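You operate a simulated robot arm through the tools that you are given. There is no shell and no other tool.

Carry out the task below with a simulated robot arm. There is one attempt and no reset: what you move stays moved.

Task
Ladle soup into both mugs and put the lid on the pot.
Fine: about a third full each; ladle back.

It is judged by the outcome, as a careful person would: the job done as asked, and still so three seconds after it is handed in. It fails if anything else is knocked over, pushed out of place, dropped, spilled or broken. A push-on lid holds only when it is set on centred and level and pressed home; a screw cap is set on level and turned clockwise until tight.

Robot
A 7-joint arm with a two-finger parallel gripper, fixed in place. Base frame: the origin is at the foot of the arm, x ahead of it, y to its left, z up; the work surface is at about z = 75. Readings come in cm, rad, newtons and seconds.
With the tool pointing down near the work surface it reaches from about 20 to 68 cm from the base axis. Its first joint turns from -1.152 to 1.152 rad. Payload 2.4 kg.
Tool frame: the origin (TCP) lies between the finger pads and is the grasp point; the fingertips stand 3 cm ahead of it; z points along the fingers, y is the line along which they close. The gripper opens to 9.4 cm. The fingers are 2.8 cm wide and 1 cm thick; the gripper's body (5 by 9.6 cm) begins 5.5 cm behind the TCP.
Orientation is told as [roll, pitch, yaw] about the base's x, y, z axes, in that order, counted from this pose: with the fingers straight down and closing along the base's y, the tool's x points along the base's -x, its y along +y and its z along -z.

Tools
- The arm moves only by the tool apply_moves. Its argument "steps" is a list of rows, each a list of 3 entries, a list of its own where there are three numbers: the shift along the tool's x, y, z in units of 25 mm (1.0 is 25 mm), then the turn, a rotation vector about the tool's x, y, z in units of 8 degrees (1.0 is 8 degrees), then the gripper command, from -1 (shut) to 1 (fully open), values between in proportion. In form: [[[dx, dy, dz], [rx, ry, rz], jaw], ...]. A call has 1 to 20 rows; each row shifts and turns the commanded pose from where the row before left it, along the tool's axes as they then stand. A call with a number of a shift or a turn outside -1 to 1 is refused whole. Each row takes 0.2 s and may step no farther than 5 cm and 0.15 rad from the row before; otherwise, or with a gripper value out of range, the whole call is refused. Where a pose cannot be reached the arm comes as near as it can. A force on the tool above 40 N (or 10 N above the force at the start of the call, whichever is more), or a blocked arm, ends the call early, and 0.2 s more pass. The fingers move at their own pace (about 15.3 cm/s each) and stop on an object; they squeeze with about 39 N. The grip force told is the motor's: it shows also when the fingers shut on nothing. Time passes only in rows, and 0.2 s behind the last, so rows that do not move let the fingers close. The reply holds the time, the measured pose of the TCP, the force on the tool along the base axes, the opening and the grip force, in the units named above and with some noise, with the torque about the TCP (base axes, N m) and any sound that the robot's microphone picked up.
- Cameras (640 x 400 px; columns grow to the right, rows downward): "scene" is fixed at [2.64, 46.08, 145.75]; the picture's right is [-0.87, -0.50, 0.00], its down [-0.23, 0.39, -0.89] and it looks along [0.44, -0.77, -0.45] (base axes); focal length 270 px, centre (320, 200). "wrist" rides on the gripper at [7.6, 1.4, -10.2] in the tool frame; the picture's right is [-0.18, 0.98, 0.00], its down [-0.75, -0.14, -0.64] and it looks along [-0.63, -0.12, 0.77] (tool axes); focal length 243 px, centre (320, 200). There is no depth. A picture from a camera that has moved, and an enlarged one, comes with that camera's place and axes in the base frame and with its lens.
- camera(camera): a new picture of that camera. It takes no simulated time.
- enlarge(camera, box): a new picture of the part [left, top, right, bottom] of that camera's present view, enlarged. It takes no simulated time.
- finish_job(): hands the job in; it is judged then, once.

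Nothing tells you positions but the pictures and the camera data. Unless the task says otherwise, let go and move clear before handing in.

The tools are called after "Request:" by a JSON object that holds its "method" and its "body". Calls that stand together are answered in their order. apply_moves: Moves the arm, as the interface text tells. Its arguments: {"type":"object","properties":{"steps":{"type":"array","items":{"type":"array"}}},"required":["steps"]} The other tools are called the same way: camera (camera) takes a picture; enlarge (camera, box) takes an enlarged picture of a part of a camera's view; finish_job () hands the job in.

At the start:

```text
time_s: 0.0
ee_pos: [43.8, -3.86, 126.21]
tcp_rot: [-0.002, 0.0, 0.0]
ft_force: [-0.4, -0.4, -0.9]
ft_torque: [-0.01, -0.01, -0.03]
grip_width: 9.4
gripper_force: 0.1
```

scene: 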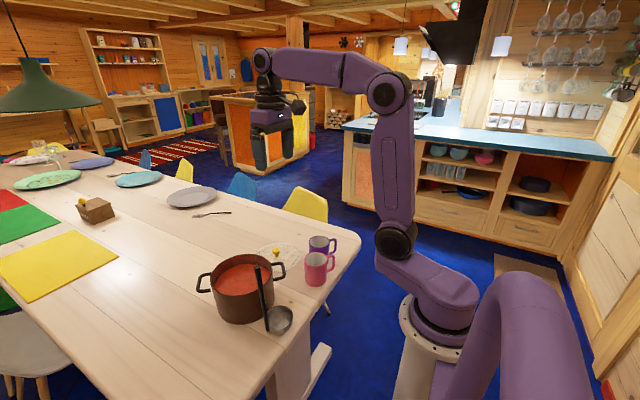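
wrist: 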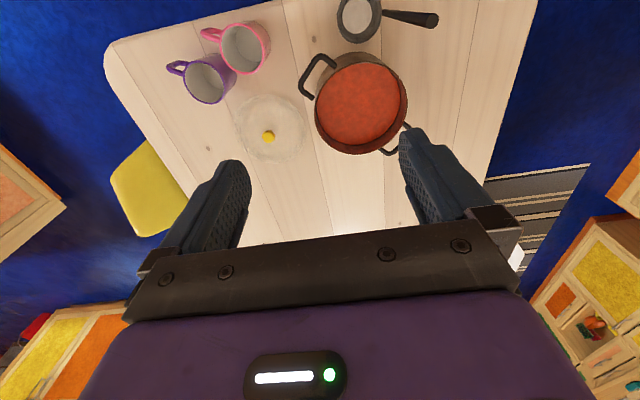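

I see a pot of red soup with two side handles, a ladle lying or leaning beside it, a glass lid with a yellow knob, and two mugs (pink, purple). I'll look closer before I move.

Request:
{"method": "enlarge", "body": {"camera": "scene", "box": [180, 220, 360, 340]}}

Request:
{"method": "enlarge", "body": {"camera": "wrist", "box": [100, 0, 500, 250]}}

```text
3.33 times, centred on (270, 280) of scene
camera zoom: at [2.64, 46.08, 145.75], right [-0.87, -0.5, 0.0], down [-0.23, 0.39, -0.89], along [0.44, -0.77, -0.45], focal length 899 px, centre (487, -67)
```

zoom: 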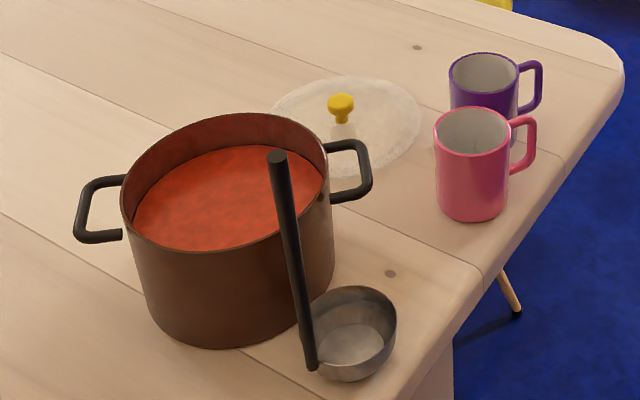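

```text
1.60 times, centred on (300, 125) of wrist
camera zoom: at [36.21, -2.45, 136.33], right [0.18, 0.98, 0.0], down [0.75, -0.14, 0.64], along [0.63, -0.12, -0.77], focal length 388 px, centre (352, 320)
```

zoom: 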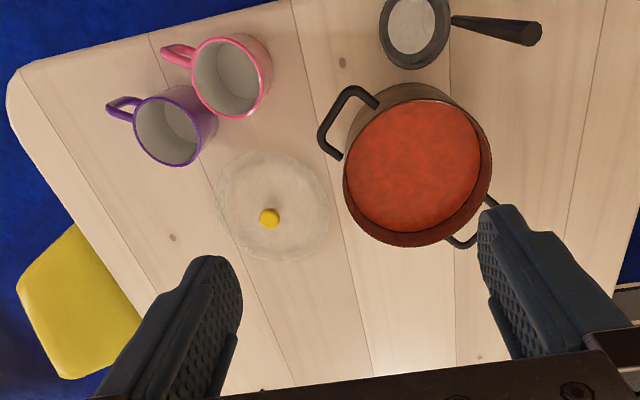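

The ladle stands upright with its bowl on the table at about [40.4, 4.2]. Its handle rises nearly vertically around [41, 9] to z≈102. The pot is near [54.6, 2], the mugs near [41, -18] and [45, -28], and the lid knob near [60.5, -20.5]. I'll pitch the tool forward in free air to see what the arm can reach and to get a side view.

Request:
{"method": "apply_moves", "body": {"steps": [[[0, 0, 0], [0, -0.9375, 0], 1], [[0, 0, 0], [0, -0.9375, 0], 1], [[0, 0, 0], [0, -0.9375, 0], 1], [[0, 0, 0], [0, -0.9375, 0], 1], [[0, 0, 0], [0, -0.9375, 0], 1], [[0, 0, 0], [0, -0.9375, 0], 1], [[0, 0, 0], [0, 0, 0], 1]]}}

```text
time_s: 1.6
ee_pos: [43.68, -3.88, 126.22]
tcp_rot: [-0.001, -0.787, 0.0]
ft_force: [-0.3, -0.7, 0.1]
ft_torque: [0.04, 0.01, -0.03]
grip_width: 9.39
gripper_force: 0.0
```

The pitch of 45° was reached. Next I'll move back and to the left, staying above the ladle height, to get a side view and test this pose.

Request:
{"method": "apply_moves", "body": {"steps": [[[0.92, 0.45, 0.07], [0, 0, 0], 1], [[0.92, 0.45, 0.07], [0, 0, 0], 1], [[0.92, 0.45, 0.07], [0, 0, 0], 1], [[0.92, 0.45, 0.07], [0, 0, 0], 1], [[0.92, 0.45, 0.07], [0, 0, 0], 1], [[0.92, 0.45, 0.07], [0, 0, 0], 1], [[0.92, 0.45, 0.07], [0, 0, 0], 1], [[0.92, 0.45, 0.07], [0, 0, 0], 1], [[0, 0, 0], [0, 0, 0], 1]]}}

Request:
{"method": "camera", "body": {"camera": "wrist"}}

Request:
{"method": "camera", "body": {"camera": "scene"}}

```text
time_s: 3.6
ee_pos: [32.0, 4.61, 112.23]
tcp_rot: [0.0, -0.785, -0.022]
ft_force: [-4.0, 3.7, -0.4]
ft_torque: [-0.27, -0.21, -0.21]
grip_width: 9.42
gripper_force: 0.0
out of reach, approached as far as the arm can: row 6, 7
```

```text
taken
camera wrist: at [19.58, 6.35, 113.91], right [0.15, 0.98, 0.13], down [0.08, -0.14, 0.99], along [0.99, -0.14, -0.1], focal length 243 px, centre (320, 200)
```

wrist: 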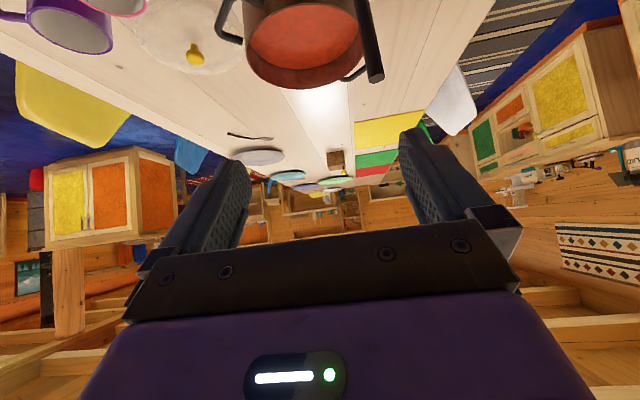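

```text
taken
```

scene: 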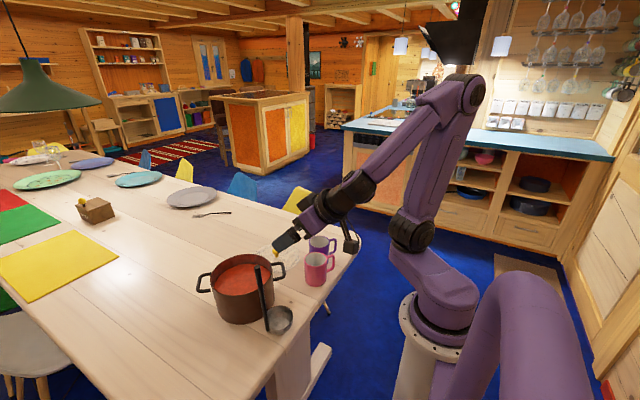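

The handle is at about x=40.8, y=9.0 at grip height, leaning slightly. Before touching it I'll dry-run the pouring pose, a roll of about 64° about base x, high above the mugs with an empty gripper.

Request:
{"method": "apply_moves", "body": {"steps": [[[-0.33, -0.82, 0.188], [0, 0, 0], 1], [[-0.33, -0.82, 0.188], [0, 0, 0], 1], [[-0.33, -0.82, 0.188], [0, 0, 0], 1], [[-0.33, -0.82, 0.188], [0, 0, 0], 1], [[-0.33, -0.82, 0.188], [0, 0, 0], 1], [[-0.33, -0.82, 0.188], [0, 0, 0], 1], [[-0.33, -0.82, 0.188], [0, 0, 0], 1], [[-0.33, -0.82, 0.188], [0, 0, 0], 1], [[-0.33, -0.82, 0.188], [0, 0, 0], 1], [[-0.33, -0.82, 0.188], [0, 0, 0], 1], [[-0.33, -0.82, 0.188], [0, 0, 0], 1], [[-0.33, -0.82, 0.188], [0, 0, 0], 1], [[0, 0, 0], [0, 0, 0], 1]]}}

Request:
{"method": "camera", "body": {"camera": "wrist"}}

```text
time_s: 6.4
ee_pos: [42.92, -19.78, 115.14]
tcp_rot: [0.0, -0.785, -0.002]
ft_force: [0.0, 0.7, -0.5]
ft_torque: [0.01, 0.02, 0.03]
grip_width: 9.42
gripper_force: 0.2
```

```text
taken
camera wrist: at [30.24, -18.26, 117.0], right [0.13, 0.98, 0.13], down [0.08, -0.14, 0.99], along [0.99, -0.12, -0.1], focal length 243 px, centre (320, 200)
```

wrist: 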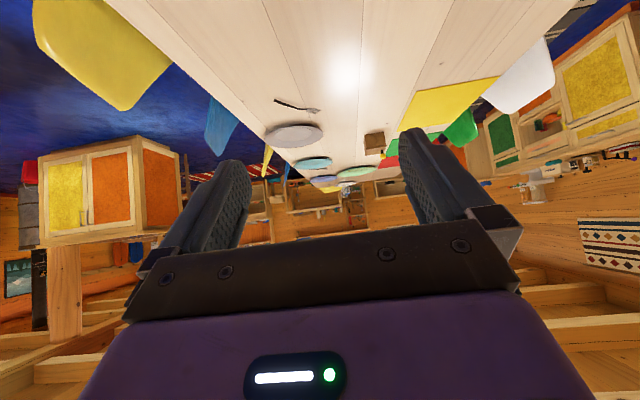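

Now the roll test at this height.

Request:
{"method": "apply_moves", "body": {"steps": [[[0, 0, 0], [-0.707, 0, 0.707], 1], [[0, 0, 0], [-0.707, 0, 0.707], 1], [[0, 0, 0], [-0.707, 0, 0.707], 1], [[0, 0, 0], [-0.707, 0, 0.707], 1], [[0, 0, 0], [-0.707, 0, 0.707], 1], [[0, 0, 0], [-0.707, 0, 0.707], 1], [[0, 0, 0], [-0.707, 0, 0.707], 1], [[0, 0, 0], [-0.707, 0, 0.707], 1], [[0, 0, 0], [0, 0, 0], 1]]}}

Request:
{"method": "camera", "body": {"camera": "scene"}}

```text
time_s: 8.4
ee_pos: [42.71, -19.5, 115.04]
tcp_rot: [1.241, -0.314, -0.734]
ft_force: [0.0, 0.2, -0.2]
ft_torque: [0.02, 0.0, -0.01]
grip_width: 9.38
gripper_force: 0.0
```

```text
taken
```

scene: 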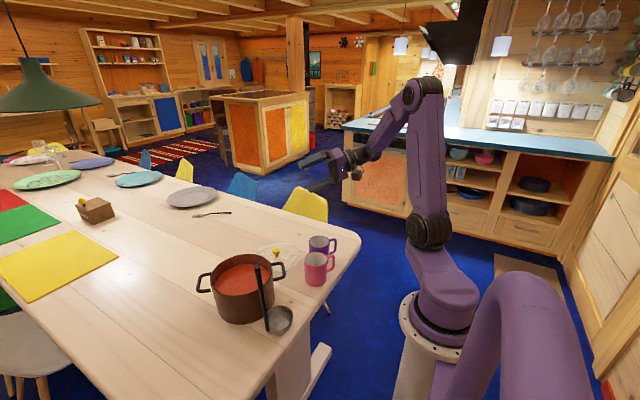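

The roll is reached in place. Next I'll check the pour positions at working height (about z=100, clear above the mugs), purple first.

Request:
{"method": "apply_moves", "body": {"steps": [[[-0.35, -0.864, -0.219], [0, 0, 0], 1], [[-0.35, -0.864, -0.219], [0, 0, 0], 1], [[-0.35, -0.864, -0.219], [0, 0, 0], 1], [[-0.35, -0.864, -0.219], [0, 0, 0], 1], [[-0.35, -0.864, -0.219], [0, 0, 0], 1], [[-0.35, -0.864, -0.219], [0, 0, 0], 1], [[-0.35, -0.864, -0.219], [0, 0, 0], 1], [[-0.35, -0.864, -0.219], [0, 0, 0], 1], [[-0.35, -0.864, -0.219], [0, 0, 0], 1], [[-0.35, -0.864, -0.219], [0, 0, 0], 1], [[0, 0, 0], [0, 0, 0], 1]]}}

Request:
{"method": "camera", "body": {"camera": "wrist"}}

Request:
{"method": "camera", "body": {"camera": "scene"}}

```text
time_s: 10.8
ee_pos: [45.12, -38.08, 99.93]
tcp_rot: [1.24, -0.314, -0.732]
ft_force: [0.4, 0.6, -0.3]
ft_torque: [0.06, 0.01, -0.02]
grip_width: 9.41
gripper_force: 0.0
```

```text
taken
camera wrist: at [32.37, -39.04, 102.05], right [0.13, 0.31, 0.94], down [0.08, -0.95, 0.31], along [0.99, 0.03, -0.15], focal length 243 px, centre (320, 200)
```

wrist: 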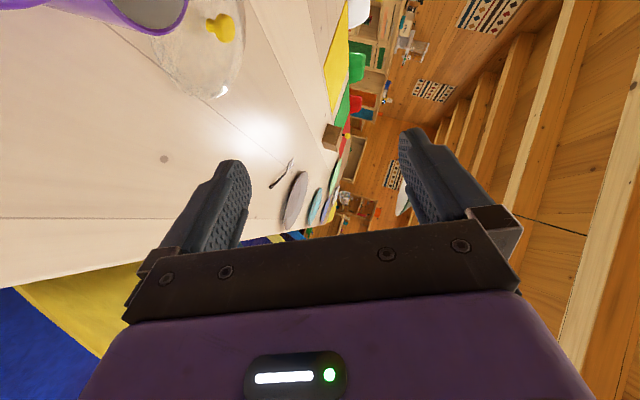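

```text
taken
```

scene: 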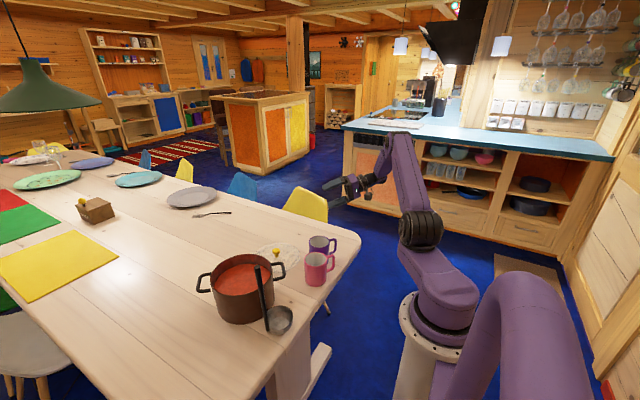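

The purple pour pose is reachable. I'll check a bit more roll and then the pink pour spot.

Request:
{"method": "apply_moves", "body": {"steps": [[[0, 0, 0], [-0.707, 0, 0.707], 1], [[0, 0, 0], [-0.707, 0, 0.707], 1], [[0, 0, 0], [0, 0, 0], 1]]}}

```text
time_s: 11.6
ee_pos: [45.0, -38.06, 100.0]
tcp_rot: [1.448, -0.123, -0.779]
ft_force: [0.9, 0.3, -0.1]
ft_torque: [-0.02, 0.01, 0.02]
grip_width: 9.39
gripper_force: 0.0
```

Request:
{"method": "apply_moves", "body": {"steps": [[[0.784, 0.14, 0.33], [0, 0, 0], 1], [[0.784, 0.14, 0.33], [0, 0, 0], 1], [[0.784, 0.14, 0.33], [0, 0, 0], 1], [[0.784, 0.14, 0.33], [0, 0, 0], 1], [[0.784, 0.14, 0.33], [0, 0, 0], 1], [[0, 0, 0], [0, 0, 0], 1]]}}

Request:
{"method": "camera", "body": {"camera": "scene"}}

Request:
{"method": "camera", "body": {"camera": "wrist"}}

```text
time_s: 13.0
ee_pos: [41.1, -28.06, 100.04]
tcp_rot: [1.446, -0.124, -0.779]
ft_force: [-0.3, -0.8, 0.3]
ft_torque: [0.03, 0.03, 0.0]
grip_width: 9.41
gripper_force: 0.0
```

```text
taken
```

scene: 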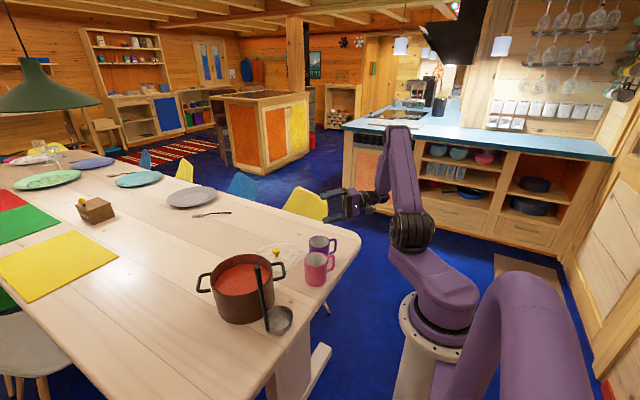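

```text
taken
camera wrist: at [28.47, -29.67, 101.72], right [0.13, 0.04, 0.99], down [0.08, -1.0, 0.03], along [0.99, 0.07, -0.13], focal length 243 px, centre (320, 200)
```

wrist: 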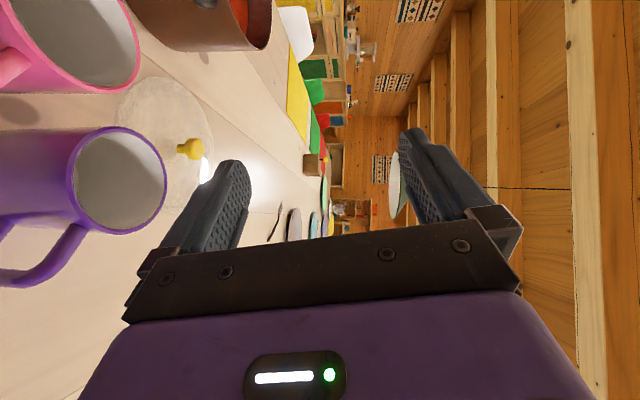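

Both pour poses work. I'll unroll, then travel to a point above and behind the ladle handle.

Request:
{"method": "apply_moves", "body": {"steps": [[[0, 0, 0], [0.707, 0, -0.707], 1], [[0, 0, 0], [0.707, 0, -0.707], 1], [[0, 0, 0], [0.707, 0, -0.707], 1], [[0, 0, 0], [0.707, 0, -0.707], 1], [[0, 0, 0], [0.707, 0, -0.707], 1], [[0, 0, 0], [0.707, 0, -0.707], 1], [[0, 0, 0], [0.707, 0, -0.707], 1], [[0, 0, 0], [0.707, 0, -0.707], 1], [[0, 0, 0], [0.707, 0, -0.707], 1], [[0, 0, 0], [0.707, 0, -0.707], 1], [[0, 0, 0], [0, 0, 0], 1]]}}

Request:
{"method": "apply_moves", "body": {"steps": [[[-0.071, 0.9275, -0.2125], [0, 0, 0], 1], [[-0.071, 0.9275, -0.2125], [0, 0, 0], 1], [[-0.071, 0.9275, -0.2125], [0, 0, 0], 1], [[-0.071, 0.9275, -0.2125], [0, 0, 0], 1], [[-0.071, 0.9275, -0.2125], [0, 0, 0], 1], [[-0.071, 0.9275, -0.2125], [0, 0, 0], 1], [[-0.071, 0.9275, -0.2125], [0, 0, 0], 1], [[-0.071, 0.9275, -0.2125], [0, 0, 0], 1], [[-0.071, 0.9275, -0.2125], [0, 0, 0], 1], [[-0.071, 0.9275, -0.2125], [0, 0, 0], 1], [[-0.071, 0.9275, -0.2125], [0, 0, 0], 1], [[-0.071, 0.9275, -0.2125], [0, 0, 0], 1], [[-0.071, 0.9275, -0.2125], [0, 0, 0], 1], [[-0.071, 0.9275, -0.2125], [0, 0, 0], 1], [[-0.071, 0.9275, -0.2125], [0, 0, 0], 1], [[-0.071, 0.9275, -0.2125], [0, 0, 0], 1], [[0, 0, 0], [0, 0, 0], 1]]}}

Request:
{"method": "camera", "body": {"camera": "wrist"}}

Request:
{"method": "camera", "body": {"camera": "scene"}}

```text
time_s: 15.4
ee_pos: [41.16, -28.13, 100.26]
tcp_rot: [-0.001, -0.785, 0.0]
ft_force: [0.2, 0.2, -0.1]
ft_torque: [0.0, 0.04, -0.02]
grip_width: 9.38
gripper_force: 0.0
```

```text
time_s: 19.0
ee_pos: [38.1, 8.84, 108.65]
tcp_rot: [0.0, -0.783, -0.001]
ft_force: [0.1, 0.6, -0.7]
ft_torque: [0.01, 0.01, 0.02]
grip_width: 9.39
gripper_force: 0.1
out of reach, approached as far as the arm can: row 15, 16
```

```text
taken
camera wrist: at [25.42, 10.31, 110.39], right [0.13, 0.98, 0.13], down [0.08, -0.14, 0.99], along [0.99, -0.12, -0.1], focal length 243 px, centre (320, 200)
```

wrist: 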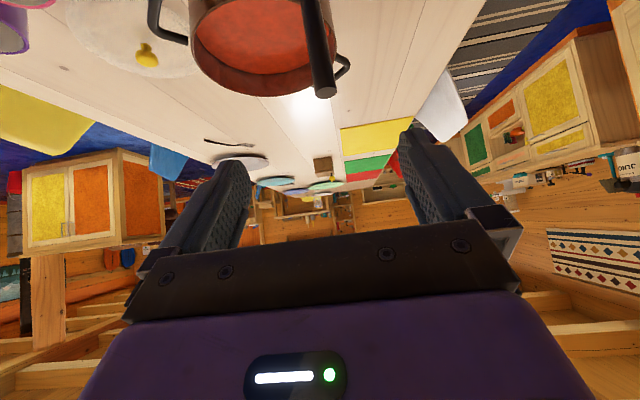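

```text
taken
```

scene: 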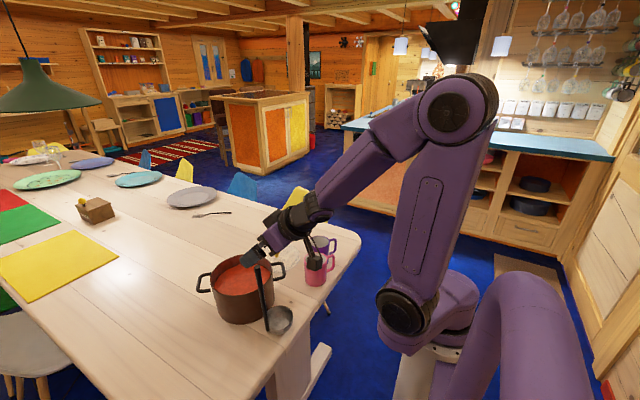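

The arm is close to its inner limit at this height and pitch, but the grasp point lies further out and lower. I'll move forward to straddle the handle top, then check.

Request:
{"method": "apply_moves", "body": {"steps": [[[0.047, 0.053, 0.745], [0, 0, 0], 1], [[0.047, 0.053, 0.745], [0, 0, 0], 1], [[0.047, 0.053, 0.745], [0, 0, 0], 1], [[0, 0, 0], [0, 0, 0], 1], [[0, 0, 0], [0, 0, 0], 1]]}}

Request:
{"method": "camera", "body": {"camera": "wrist"}}

```text
time_s: 20.2
ee_pos: [41.82, 9.2, 104.36]
tcp_rot: [0.0, -0.784, 0.0]
ft_force: [-0.2, 0.5, 0.0]
ft_torque: [-0.03, -0.04, 0.0]
grip_width: 9.41
gripper_force: 0.0
```

```text
taken
camera wrist: at [29.19, 10.69, 106.19], right [0.13, 0.98, 0.13], down [0.08, -0.14, 0.99], along [0.99, -0.12, -0.1], focal length 243 px, centre (320, 200)
```

wrist: 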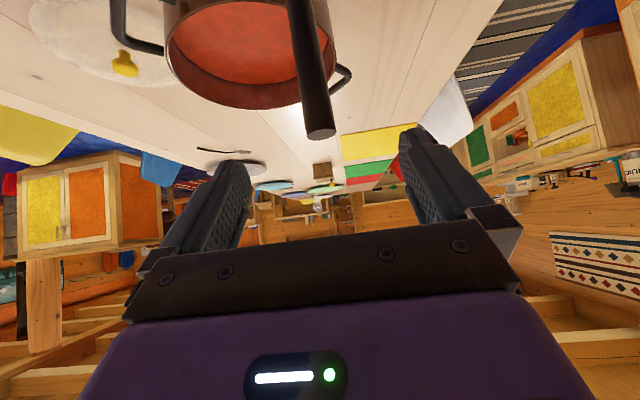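

The handle tip is centred between the fingers in y. I'll descend along it to about z=92.5.

Request:
{"method": "apply_moves", "body": {"steps": [[[0.73, 0.024, 0.616], [0, 0, 0], 1], [[0.73, 0.024, 0.616], [0, 0, 0], 1], [[0.73, 0.024, 0.616], [0, 0, 0], 1], [[0.73, 0.024, 0.616], [0, 0, 0], 1], [[0.73, 0.024, 0.616], [0, 0, 0], 1], [[0, 0, 0], [0, 0, 0], 1]]}}

Request:
{"method": "camera", "body": {"camera": "wrist"}}

Request:
{"method": "enlarge", "body": {"camera": "scene", "box": [180, 180, 380, 340]}}

```text
time_s: 21.6
ee_pos: [43.41, 8.17, 97.71]
tcp_rot: [0.035, -0.777, -0.024]
ft_force: [0.5, 0.3, -0.5]
ft_torque: [0.02, 0.01, 0.03]
grip_width: 9.41
gripper_force: 0.1
out of reach, approached as far as the arm can: row 2, 3, 4, 5
```

```text
taken
camera wrist: at [30.69, 9.52, 99.65], right [0.13, 0.98, 0.15], down [0.09, -0.17, 0.98], along [0.99, -0.12, -0.11], focal length 243 px, centre (320, 200)
```

wrist: 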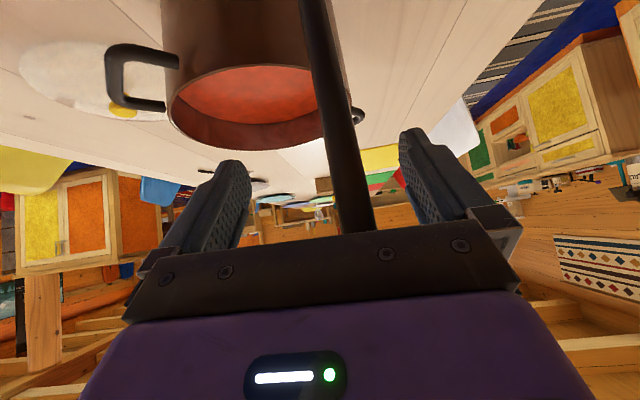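

```text
2.50 times, centred on (280, 260) of scene
camera zoom: at [2.64, 46.08, 145.75], right [-0.87, -0.5, 0.0], down [-0.23, 0.39, -0.89], along [0.44, -0.77, -0.45], focal length 674 px, centre (420, 50)
```

zoom: 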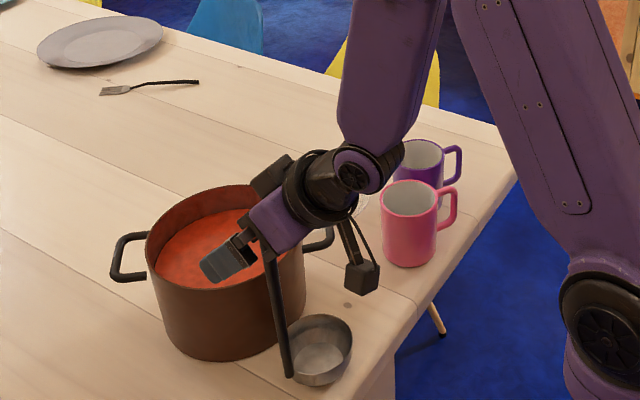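

At this pitch the arm can't get close enough, and the handle tip is nearing the palm. I'll back straight up and switch to a better grasp. In that grasp the tool leans in from the handle side (+y) with the fingers closing along x, which turns pouring into a natural swing through vertical.

Request:
{"method": "apply_moves", "body": {"steps": [[[-0.66, 0, -0.66], [0, 0, 0], 1], [[-0.66, 0, -0.66], [0, 0, 0], 1], [[-0.66, 0, -0.66], [0, 0, 0], 1], [[-0.66, 0, -0.66], [0, 0, 0], 1], [[-0.66, 0, -0.66], [0, 0, 0], 1], [[-0.66, 0, -0.66], [0, 0, 0], 1], [[0, 0, 0], [0, 0, 0], 1]]}}

Request:
{"method": "enlarge", "body": {"camera": "scene", "box": [180, 180, 380, 340]}}

```text
time_s: 23.2
ee_pos: [43.74, 8.33, 110.77]
tcp_rot: [-0.006, -0.784, 0.002]
ft_force: [0.4, -0.4, 0.2]
ft_torque: [0.01, -0.02, -0.01]
grip_width: 9.4
gripper_force: 0.0
out of reach, approached as far as the arm can: row 6
```

```text
2.50 times, centred on (280, 260) of scene
camera zoom: at [2.64, 46.08, 145.75], right [-0.87, -0.5, 0.0], down [-0.23, 0.39, -0.89], along [0.44, -0.77, -0.45], focal length 674 px, centre (420, 50)
```

zoom: 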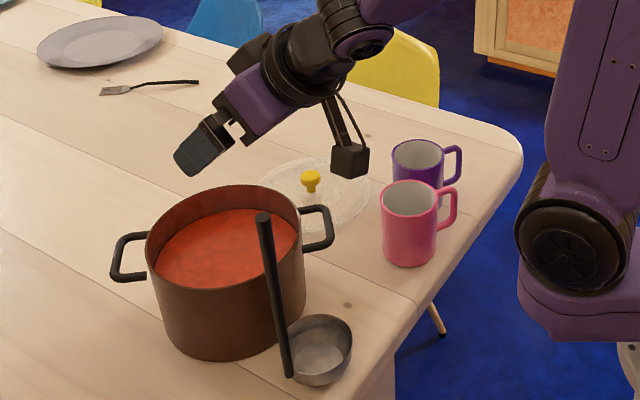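

The ladle is undisturbed. Now I'll bring the tool upright, lift slightly and yaw it -90°.

Request:
{"method": "apply_moves", "body": {"steps": [[[0, 0, 0], [0, 0.9375, 0], 1], [[0, 0, 0], [0, 0.9375, 0], 1], [[0, 0, 0], [0, 0.9375, 0], 1], [[0, 0, 0], [0, 0.9375, 0], 1], [[0, 0, 0], [0, 0.9375, 0], 1], [[0, 0, 0], [0, 0.9375, 0], 1], [[0, 0.6, -0.8], [0, 0, 0], 1], [[0, 0.6, -0.8], [0, 0, 0], 1], [[0, 0.6, -0.8], [0, 0, 0], 1], [[0, 0.6, -0.8], [0, 0, 0], 1], [[0, 0, 0], [0, 0, 0], 1]]}}

Request:
{"method": "apply_moves", "body": {"steps": [[[0, 0, 0], [0, 0, 0.9375], 1], [[0, 0, 0], [0, 0, 0.9375], 1], [[0, 0, 0], [0, 0, 0.9375], 1], [[0, 0, 0], [0, 0, 0.9375], 1], [[0, 0, 0], [0, 0, 0.9375], 1], [[0, 0, 0], [0, 0, 0.9375], 1], [[0, 0, 0], [0, 0, 0.9375], 1], [[0, 0, 0], [0, 0, 0.9375], 1], [[0, 0, 0], [0, 0, 0.9375], 1], [[0, 0, 0], [0, 0, 0.9375], 1], [[0, 0, 0], [0, 0, 0.9375], 1], [[0, 0, 0], [0, 0, 0.9375], 1], [[0, 0, 0], [0, 0, 0], 1]]}}

Request:
{"method": "camera", "body": {"camera": "wrist"}}

```text
time_s: 25.6
ee_pos: [40.55, 14.5, 117.59]
tcp_rot: [0.002, -0.365, -0.001]
ft_force: [-0.1, 0.1, 0.7]
ft_torque: [0.01, -0.01, 0.0]
grip_width: 9.4
gripper_force: 0.1
out of reach, approached as far as the arm can: row 4, 5, 6
```

```text
time_s: 28.4
ee_pos: [40.56, 14.59, 117.92]
tcp_rot: [0.365, 0.0, -1.576]
ft_force: [-0.1, -0.1, 0.8]
ft_torque: [-0.01, 0.0, 0.04]
grip_width: 9.39
gripper_force: 0.1
```

```text
taken
camera wrist: at [38.21, 22.26, 127.86], right [0.92, -0.19, 0.35], down [-0.36, -0.75, 0.55], along [0.16, -0.63, -0.76], focal length 243 px, centre (320, 200)
```

wrist: 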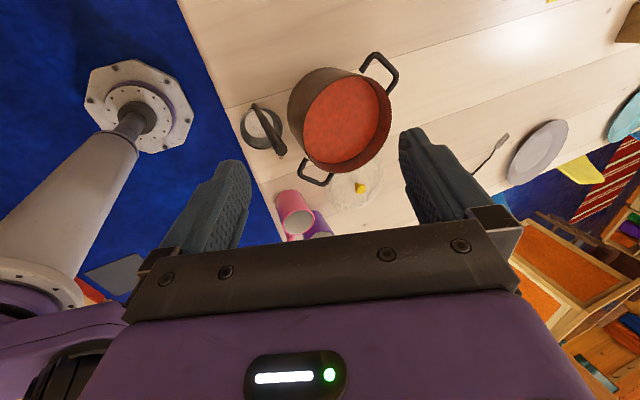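

The yaw works, and the tool is still leaning 21° forward. I'll correct that lean and then lean it 45° in from the +y side.

Request:
{"method": "apply_moves", "body": {"steps": [[[0, 0, 0], [0.87, 0, 0], 1], [[0, 0, 0], [0.87, 0, 0], 1], [[0, 0, 0], [0.87, 0, 0], 1], [[0, 0, 0], [0, -0.9375, 0], 1], [[0, 0, 0], [0, -0.9375, 0], 1], [[0, 0, 0], [0, -0.9375, 0], 1], [[0, 0, 0], [0, -0.9375, 0], 1], [[0, 0, 0], [0, -0.9375, 0], 1], [[0, 0, 0], [0, -0.9375, 0], 1], [[0, 0, 0], [0, 0, 0], 1]]}}

Request:
{"method": "camera", "body": {"camera": "wrist"}}

Request:
{"method": "camera", "body": {"camera": "scene"}}

```text
time_s: 30.6
ee_pos: [40.38, 14.57, 117.76]
tcp_rot: [0.496, -0.722, -1.916]
ft_force: [0.6, -0.5, -0.1]
ft_torque: [0.0, 0.02, 0.01]
grip_width: 9.41
gripper_force: 0.0
out of reach, approached as far as the arm can: row 1, 2, 3
```

```text
taken
camera wrist: at [41.2, 27.23, 119.92], right [0.87, -0.13, 0.47], down [-0.48, -0.08, 0.87], along [-0.08, -0.99, -0.13], focal length 243 px, centre (320, 200)
```

wrist: 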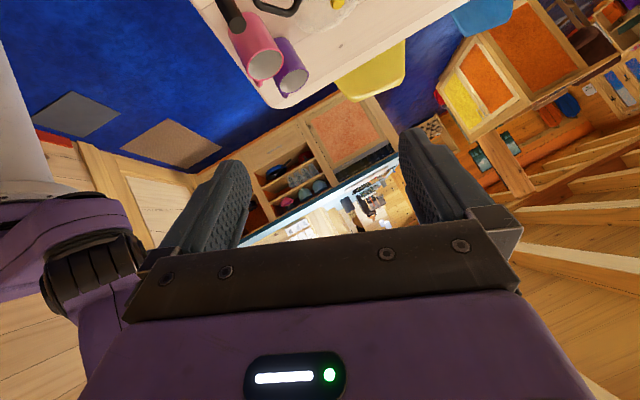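

```text
taken
```

scene: 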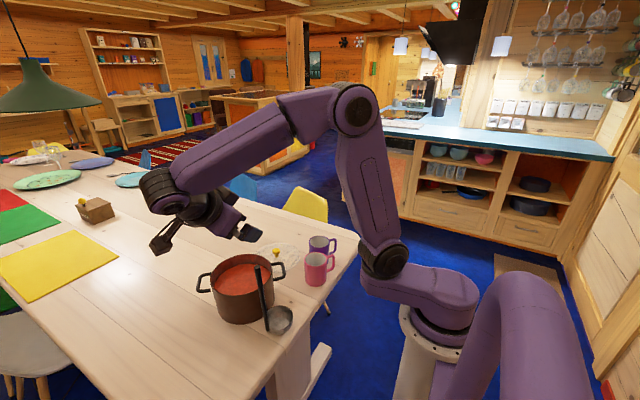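

The 45° side lean worked, with about 21° of forward lean left over. I'll try taking that out now.

Request:
{"method": "apply_moves", "body": {"steps": [[[0, 0, 0], [0.614, 0, -0.616], 1], [[0, 0, 0], [0.614, 0, -0.616], 1], [[0, 0, 0], [0.614, 0, -0.616], 1], [[0, 0, 0], [0, 0, 0], 1]]}}

```text
time_s: 31.6
ee_pos: [40.48, 14.64, 117.72]
tcp_rot: [-0.003, -0.785, -1.569]
ft_force: [-0.8, 0.0, 0.9]
ft_torque: [-0.01, -0.02, -0.02]
grip_width: 9.4
gripper_force: 0.2
```

The orientation is now exactly what I wanted: leaning 45° from the +y side, closing along x. I'll descend beside the handle.

Request:
{"method": "apply_moves", "body": {"steps": [[[0.714, 0.015, 0.714], [0, 0, 0], 1], [[0.714, 0.015, 0.714], [0, 0, 0], 1], [[0.714, 0.015, 0.714], [0, 0, 0], 1], [[0.714, 0.015, 0.714], [0, 0, 0], 1], [[0.714, 0.015, 0.714], [0, 0, 0], 1], [[0.714, 0.015, 0.714], [0, 0, 0], 1], [[0.714, 0.015, 0.714], [0, 0, 0], 1], [[0.714, 0.015, 0.714], [0, 0, 0], 1], [[0, 0, 0], [0, 0, 0], 1]]}}

Request:
{"method": "camera", "body": {"camera": "wrist"}}

Request:
{"method": "camera", "body": {"camera": "scene"}}

```text
time_s: 33.6
ee_pos: [40.85, 14.65, 97.53]
tcp_rot: [-0.001, -0.785, -1.571]
ft_force: [-0.1, -0.4, 0.2]
ft_torque: [0.02, 0.0, 0.03]
grip_width: 9.41
gripper_force: 0.1
```

```text
taken
camera wrist: at [42.34, 27.21, 99.32], right [0.98, -0.13, 0.13], down [-0.14, -0.08, 0.99], along [-0.12, -0.99, -0.1], focal length 243 px, centre (320, 200)
```

wrist: 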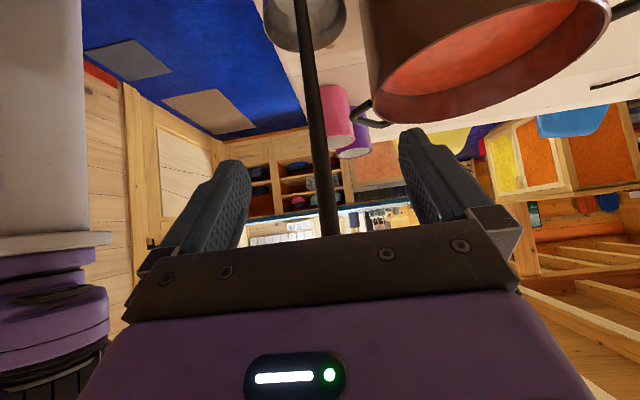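

```text
taken
```

scene: 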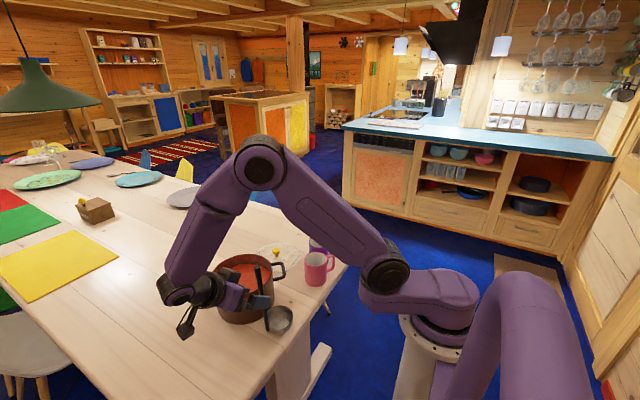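

The handle is centred between the fingers at x≈40.6. I'll advance along the tool axis so that it sits at the TCP.

Request:
{"method": "apply_moves", "body": {"steps": [[[0, -0.02, 0.72], [0, 0, 0], 1], [[0, -0.02, 0.72], [0, 0, 0], 1], [[0, -0.02, 0.72], [0, 0, 0], 1], [[0, -0.02, 0.72], [0, 0, 0], 1], [[0, 0, 0], [0, 0, 0], 1]]}}

Request:
{"method": "camera", "body": {"camera": "wrist"}}

Request:
{"method": "enlarge", "body": {"camera": "scene", "box": [160, 220, 340, 360]}}

```text
time_s: 34.8
ee_pos: [40.75, 9.46, 92.57]
tcp_rot: [0.001, -0.785, -1.572]
ft_force: [0.0, 0.2, 0.0]
ft_torque: [-0.03, 0.01, -0.02]
grip_width: 9.41
gripper_force: 0.0
```

```text
taken
camera wrist: at [42.07, 22.1, 94.33], right [0.98, -0.13, 0.13], down [-0.14, -0.08, 0.99], along [-0.12, -0.99, -0.1], focal length 243 px, centre (320, 200)
```

wrist: 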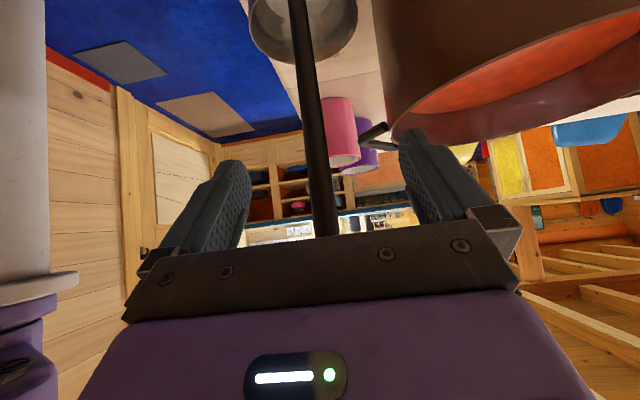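

```text
2.86 times, centred on (250, 290) of scene
camera zoom: at [2.64, 46.08, 145.75], right [-0.87, -0.5, 0.0], down [-0.23, 0.39, -0.89], along [0.44, -0.77, -0.45], focal length 771 px, centre (520, -57)
```

zoom: 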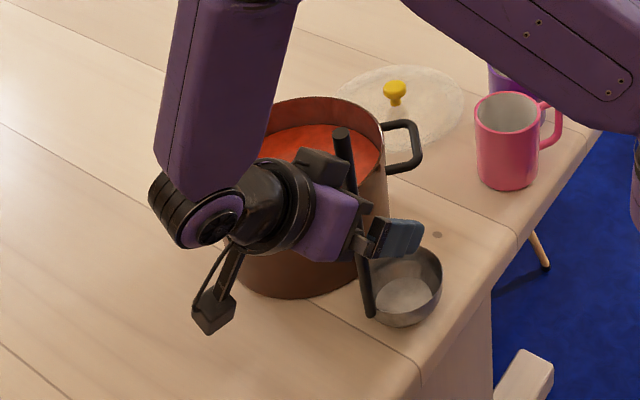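

The handle is between the pads. I'll close gently in stages and then grip.

Request:
{"method": "apply_moves", "body": {"steps": [[[0, 0, 0], [0, 0, 0], 0.4], [[0, 0, 0], [0, 0, 0], -0.1], [[0, 0, 0], [0, 0, 0], -0.45], [[0, 0, 0], [0, 0, 0], -0.6], [[0, 0, 0], [0, 0, 0], -0.7], [[0, 0, 0], [0, 0, 0], -1], [[0, 0, 0], [0, 0, 0], -1], [[0, 0, 0], [0, 0, 0], -1]]}}

Request:
{"method": "enlarge", "body": {"camera": "scene", "box": [160, 220, 340, 360]}}

Request:
{"method": "camera", "body": {"camera": "wrist"}}

```text
time_s: 36.6
ee_pos: [40.69, 9.39, 92.39]
tcp_rot: [0.002, -0.786, -1.572]
ft_force: [-0.4, 0.8, 1.2]
ft_torque: [-0.05, -0.02, 0.0]
grip_width: 1.83
gripper_force: 38.9
```

```text
2.86 times, centred on (250, 290) of scene
camera zoom: at [2.63, 46.08, 145.75], right [-0.87, -0.5, 0.0], down [-0.23, 0.39, -0.89], along [0.44, -0.77, -0.45], focal length 771 px, centre (520, -57)
```

zoom: 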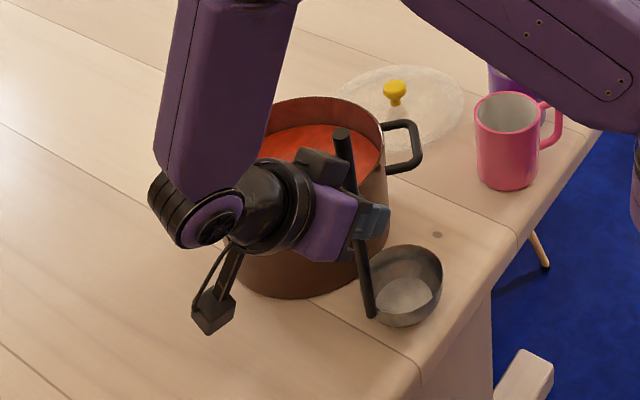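

```text
taken
camera wrist: at [42.07, 22.12, 94.34], right [0.98, -0.13, 0.13], down [-0.14, -0.08, 0.99], along [-0.12, -0.99, -0.1], focal length 243 px, centre (320, 200)
```

wrist: 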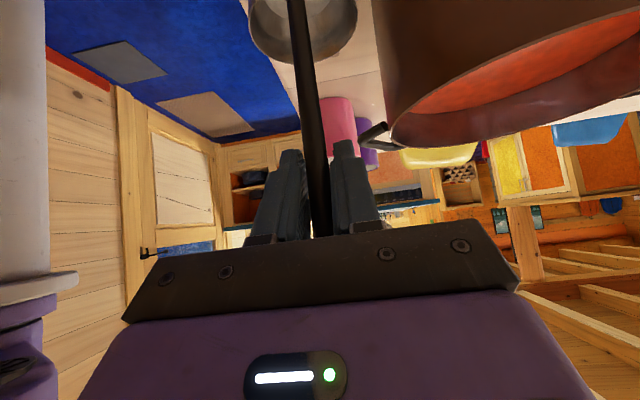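

The ladle handle is gripped at width 1.83 cm, and I note the grasp pose [40.69, 9.39, 92.4] for putting it back. I'll lift it straight up.

Request:
{"method": "apply_moves", "body": {"steps": [[[-0.3, 0, -0.3], [0, 0, 0], -1], [[-0.6, 0, -0.6], [0, 0, 0], -1], [[-0.6, 0, -0.6], [0, 0, 0], -1], [[-0.6, 0, -0.6], [0, 0, 0], -1], [[-0.6, 0, -0.6], [0, 0, 0], -1], [[-0.6, 0, -0.6], [0, 0, 0], -1], [[-0.6, 0, -0.6], [0, 0, 0], -1], [[-0.6, 0, -0.6], [0, 0, 0], -1], [[-0.3, 0, -0.3], [0, 0, 0], -1], [[0, 0, 0], [0, 0, 0], -1]]}}

Request:
{"method": "camera", "body": {"camera": "scene"}}

Request:
{"method": "camera", "body": {"camera": "wrist"}}

```text
time_s: 38.8
ee_pos: [40.76, 9.58, 109.79]
tcp_rot: [0.0, -0.785, -1.572]
ft_force: [1.4, 0.9, -2.9]
ft_torque: [0.09, 0.05, 0.0]
grip_width: 1.84
gripper_force: 39.6
```

```text
taken
```

scene: 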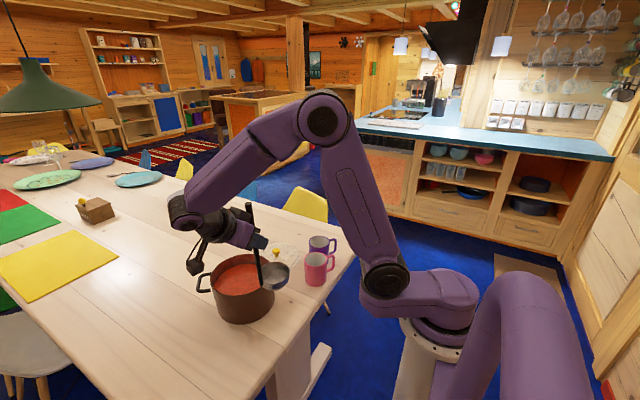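

```text
taken
camera wrist: at [42.17, 22.21, 111.51], right [0.98, -0.13, 0.13], down [-0.14, -0.08, 0.99], along [-0.12, -0.99, -0.1], focal length 243 px, centre (320, 200)
```

wrist: 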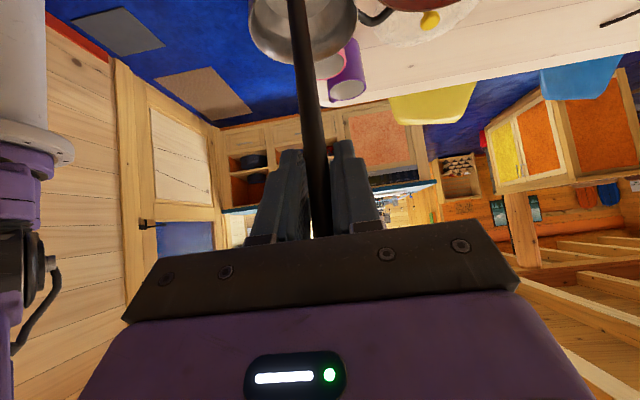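

The ladle is held without slipping. I estimate the pot centre at [55.0, 2.3], the rim at z≈88.8 and the soup surface at z≈85. I'll move the ladle above the pot.

Request:
{"method": "apply_moves", "body": {"steps": [[[-0.12, 0.725, 0.12], [0, 0, 0], -1], [[-0.12, 0.725, 0.12], [0, 0, 0], -1], [[-0.12, 0.725, 0.12], [0, 0, 0], -1], [[-0.12, 0.725, 0.12], [0, 0, 0], -1], [[-0.12, 0.725, 0.12], [0, 0, 0], -1], [[-0.12, 0.725, 0.12], [0, 0, 0], -1], [[-0.12, 0.725, 0.12], [0, 0, 0], -1], [[-0.12, 0.725, 0.12], [0, 0, 0], -1], [[0, 0, 0], [0, 0, 0], -1]]}}

Request:
{"method": "enlarge", "body": {"camera": "scene", "box": [160, 200, 340, 340]}}

Request:
{"method": "camera", "body": {"camera": "wrist"}}

```text
time_s: 40.8
ee_pos: [55.25, 5.99, 109.82]
tcp_rot: [-0.001, -0.783, -1.57]
ft_force: [0.5, -0.4, -2.2]
ft_torque: [0.11, -0.04, -0.02]
grip_width: 1.84
gripper_force: 39.7
```

```text
2.86 times, centred on (250, 270) of scene
camera zoom: at [2.64, 46.08, 145.75], right [-0.87, -0.5, 0.0], down [-0.23, 0.39, -0.89], along [0.44, -0.77, -0.45], focal length 771 px, centre (520, 0)
```

zoom: 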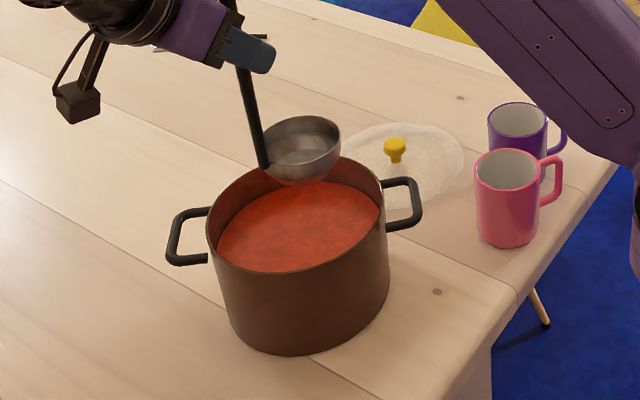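

```text
taken
camera wrist: at [56.57, 18.75, 111.51], right [0.98, -0.13, 0.13], down [-0.14, -0.08, 0.99], along [-0.12, -0.99, -0.1], focal length 243 px, centre (320, 200)
```

wrist: 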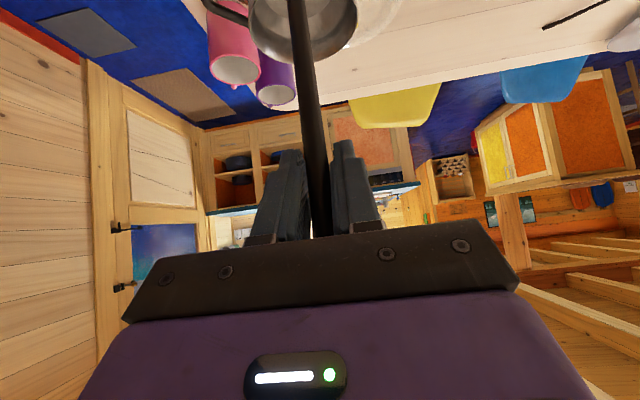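

The ladle bowl is over the soup and well inside the rim. Refining the estimates, the pot centre is about [55.5, 2], the rim z≈88.5 and the soup surface z≈84. I'll lower the bowl slowly until its rim is under the surface.

Request:
{"method": "apply_moves", "body": {"steps": [[[0.4, 0.02, 0.4], [0, 0, 0], -1], [[0.4, 0.02, 0.4], [0, 0, 0], -1], [[0.4, 0.02, 0.4], [0, 0, 0], -1], [[0.4, 0.02, 0.4], [0, 0, 0], -1], [[0.4, 0.02, 0.4], [0, 0, 0], -1], [[0.4, 0.02, 0.4], [0, 0, 0], -1], [[0.2, 0, 0.2], [0, 0, 0], -1], [[0.2, 0, 0.2], [0, 0, 0], -1], [[0.2, 0, 0.2], [0, 0, 0], -1], [[0.2, 0, 0.2], [0, 0, 0], -1], [[0.2, 0, 0.2], [0, 0, 0], -1], [[0, 0, 0], [0, 0, 0], -1]]}}

Request:
{"method": "enlarge", "body": {"camera": "scene", "box": [180, 220, 320, 330]}}

```text
time_s: 43.4
ee_pos: [55.44, 6.2, 97.57]
tcp_rot: [0.0, -0.784, -1.571]
ft_force: [-0.2, 0.2, -2.4]
ft_torque: [0.11, -0.03, 0.0]
grip_width: 1.81
gripper_force: 39.1
```

```text
3.64 times, centred on (250, 275) of scene
camera zoom: at [2.64, 46.08, 145.75], right [-0.87, -0.5, 0.0], down [-0.23, 0.39, -0.89], along [0.44, -0.77, -0.45], focal length 981 px, centre (574, -73)
```

zoom: 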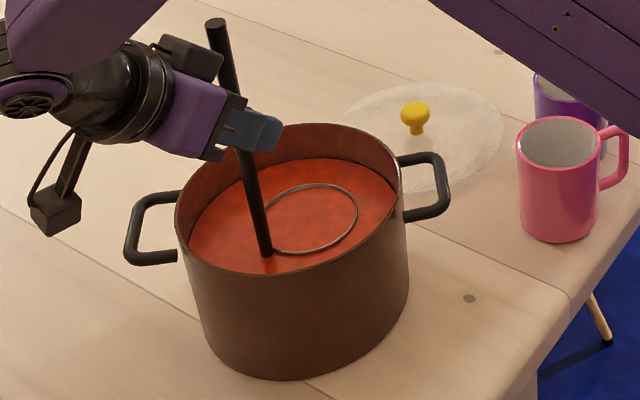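

The bowl rim is just at the soup surface. I'll go about 1.6 cm deeper, dwell, and look.

Request:
{"method": "apply_moves", "body": {"steps": [[[0.15, 0, 0.15], [0, 0, 0], -1], [[0.15, 0, 0.15], [0, 0, 0], -1], [[0.15, 0, 0.15], [0, 0, 0], -1], [[0, 0, 0], [0, 0, 0], -1], [[0, 0, 0], [0, 0, 0], -1], [[0, 0, 0], [0, 0, 0], -1]]}}

Request:
{"method": "enlarge", "body": {"camera": "scene", "box": [180, 220, 320, 330]}}

```text
time_s: 44.8
ee_pos: [55.59, 5.94, 95.87]
tcp_rot: [0.001, -0.786, -1.571]
ft_force: [-0.4, -0.6, -3.4]
ft_torque: [0.13, 0.0, -0.01]
grip_width: 1.86
gripper_force: 38.8
```

```text
3.64 times, centred on (250, 275) of scene
camera zoom: at [2.64, 46.08, 145.75], right [-0.87, -0.5, 0.0], down [-0.23, 0.39, -0.89], along [0.44, -0.77, -0.45], focal length 981 px, centre (574, -73)
```

zoom: 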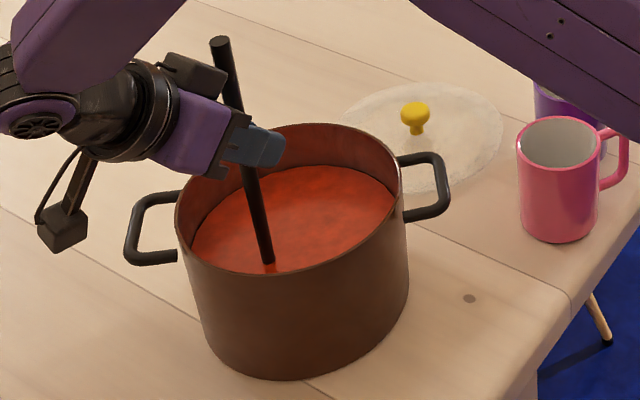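

The bowl is full and submerged. I'll lift it slowly out of the soup and hold over the pot.

Request:
{"method": "apply_moves", "body": {"steps": [[[-0.12, 0, -0.12], [0, 0, 0], -1], [[-0.15, 0, -0.15], [0, 0, 0], -1], [[-0.15, 0, -0.15], [0, 0, 0], -1], [[-0.15, 0, -0.15], [0, 0, 0], -1], [[-0.15, 0, -0.15], [0, 0, 0], -1], [[-0.15, 0, -0.15], [0, 0, 0], -1], [[-0.15, 0, -0.15], [0, 0, 0], -1], [[-0.2, 0, -0.2], [0, 0, 0], -1], [[-0.25, 0, -0.25], [0, 0, 0], -1], [[-0.3, 0, -0.3], [0, 0, 0], -1], [[-0.3, 0, -0.3], [0, 0, 0], -1], [[-0.3, 0, -0.3], [0, 0, 0], -1], [[-0.3, 0, -0.3], [0, 0, 0], -1], [[-0.3, 0, -0.3], [0, 0, 0], -1], [[-0.3, 0, -0.3], [0, 0, 0], -1], [[-0.3, 0, -0.3], [0, 0, 0], -1], [[-0.2, 0, -0.2], [0, 0, 0], -1], [[-0.1, 0, -0.1], [0, 0, 0], -1], [[0, 0, 0], [0, 0, 0], -1], [[0, 0, 0], [0, 0, 0], -1]]}}

Request:
{"method": "enlarge", "body": {"camera": "scene", "box": [180, 200, 320, 310]}}

Request:
{"method": "camera", "body": {"camera": "wrist"}}

```text
time_s: 49.0
ee_pos: [55.41, 6.15, 109.68]
tcp_rot: [0.0, -0.785, -1.569]
ft_force: [0.1, -0.2, -3.8]
ft_torque: [0.12, -0.02, 0.02]
grip_width: 1.83
gripper_force: 38.9
```

```text
3.64 times, centred on (250, 255) of scene
camera zoom: at [2.64, 46.08, 145.75], right [-0.87, -0.5, 0.0], down [-0.23, 0.39, -0.89], along [0.44, -0.77, -0.45], focal length 981 px, centre (574, 0)
```

zoom: 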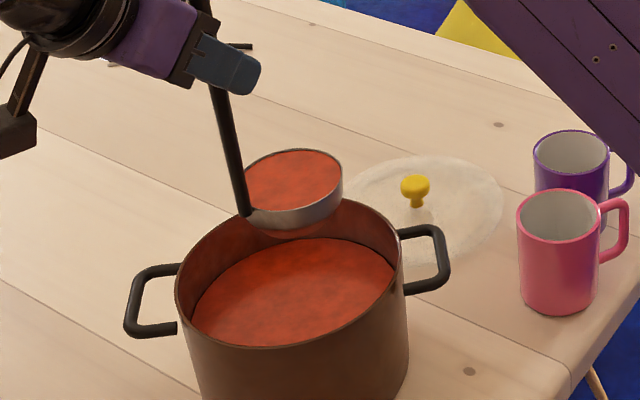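

```text
taken
camera wrist: at [56.78, 18.87, 111.44], right [0.98, -0.13, 0.13], down [-0.14, -0.08, 0.99], along [-0.12, -0.99, -0.1], focal length 243 px, centre (320, 200)
```

wrist: 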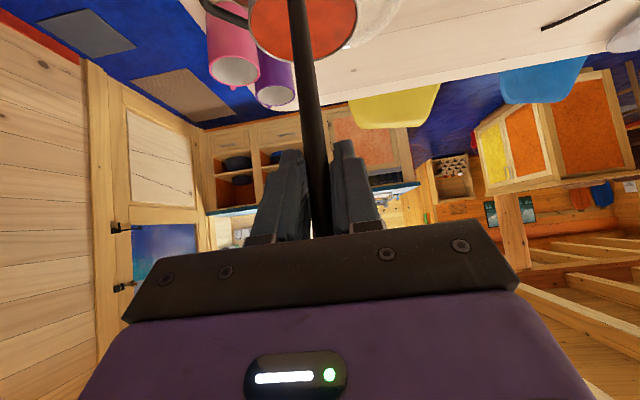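

The ladle holds about 145 ml, judging by the 1.4 N weight gain, and is filled near the brim. I'll shed a little over the pot with a 5° tilt and return, so it has some freeboard for the carry.

Request:
{"method": "apply_moves", "body": {"steps": [[[0, 0, 0], [0, 0.2, 0], -1], [[0, 0, 0], [0, 0.22, 0], -1], [[0, 0, 0], [0, 0.2, 0], -1], [[0, 0, 0], [0, 0, 0], -1], [[0, 0, 0], [0, 0, 0], -1], [[0, 0, 0], [0, 0, 0], -1]]}}

Request:
{"method": "enlarge", "body": {"camera": "scene", "box": [180, 200, 320, 310]}}

```text
time_s: 50.4
ee_pos: [55.39, 6.26, 109.59]
tcp_rot: [0.001, -0.699, -1.572]
ft_force: [-0.2, -0.8, -3.4]
ft_torque: [0.07, 0.01, 0.01]
grip_width: 1.84
gripper_force: 39.0
```

```text
3.64 times, centred on (250, 255) of scene
camera zoom: at [2.64, 46.08, 145.75], right [-0.87, -0.5, 0.0], down [-0.23, 0.39, -0.89], along [0.44, -0.77, -0.45], focal length 981 px, centre (574, 0)
```

zoom: 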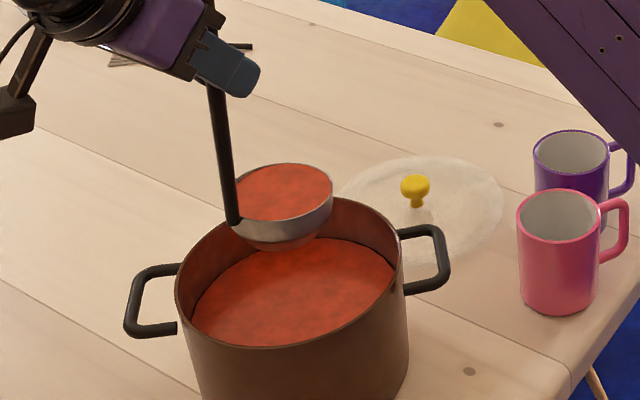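

Levelling out, then I'll carry the ladle slowly with smooth acceleration toward the pink mug, staying high.

Request:
{"method": "apply_moves", "body": {"steps": [[[0, 0, 0], [0, -0.2, 0], -1], [[0, 0, 0], [0, -0.22, 0], -1], [[0, 0, 0], [0, -0.2, 0], -1], [[0, 0, 0], [0, 0, 0], -1], [[0, 0, 0], [0, 0, 0], -1]]}}

Request:
{"method": "apply_moves", "body": {"steps": [[[-0.062, -0.085, 0.062], [0, 0, 0], -1], [[-0.123, -0.169, 0.123], [0, 0, 0], -1], [[-0.185, -0.254, 0.185], [0, 0, 0], -1], [[-0.246, -0.338, 0.246], [0, 0, 0], -1], [[-0.287, -0.395, 0.287], [0, 0, 0], -1], [[-0.308, -0.423, 0.308], [0, 0, 0], -1], [[-0.308, -0.423, 0.308], [0, 0, 0], -1], [[-0.308, -0.423, 0.308], [0, 0, 0], -1], [[-0.308, -0.423, 0.308], [0, 0, 0], -1], [[-0.308, -0.423, 0.308], [0, 0, 0], -1], [[-0.308, -0.423, 0.308], [0, 0, 0], -1], [[-0.308, -0.423, 0.308], [0, 0, 0], -1], [[-0.287, -0.395, 0.287], [0, 0, 0], -1], [[-0.246, -0.338, 0.246], [0, 0, 0], -1], [[-0.205, -0.282, 0.205], [0, 0, 0], -1], [[-0.144, -0.197, 0.144], [0, 0, 0], -1], [[-0.103, -0.141, 0.103], [0, 0, 0], -1], [[-0.062, -0.085, 0.062], [0, 0, 0], -1], [[0, 0, 0], [0, 0, 0], -1]]}}

Request:
{"method": "camera", "body": {"camera": "scene"}}

Request:
{"method": "camera", "body": {"camera": "wrist"}}

```text
time_s: 51.6
ee_pos: [55.56, 6.08, 109.67]
tcp_rot: [-0.002, -0.786, -1.571]
ft_force: [0.2, -0.5, -4.1]
ft_torque: [0.13, 0.0, -0.02]
grip_width: 1.84
gripper_force: 38.8
```

```text
time_s: 55.6
ee_pos: [41.26, -8.41, 109.74]
tcp_rot: [0.0, -0.787, -1.57]
ft_force: [0.9, 0.5, -3.9]
ft_torque: [0.12, 0.0, 0.03]
grip_width: 1.84
gripper_force: 39.2
```

```text
taken
```

scene: 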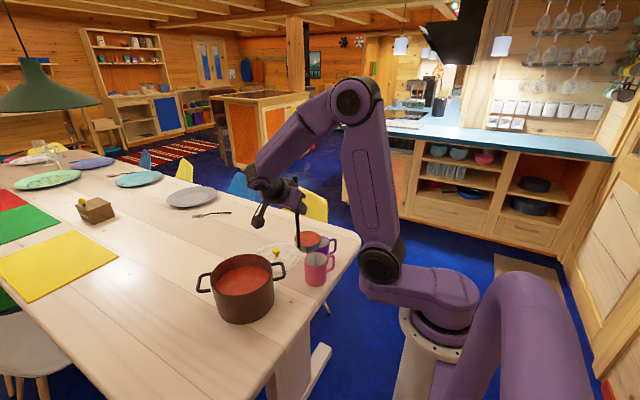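

```text
taken
camera wrist: at [42.7, 4.25, 111.44], right [0.98, -0.13, 0.13], down [-0.14, -0.08, 0.99], along [-0.12, -0.99, -0.1], focal length 243 px, centre (320, 200)
```

wrist: 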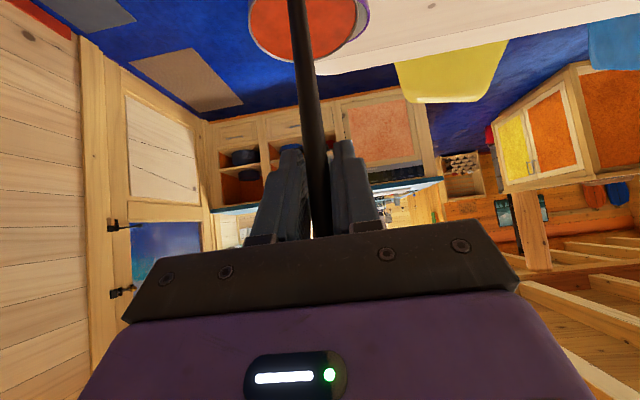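

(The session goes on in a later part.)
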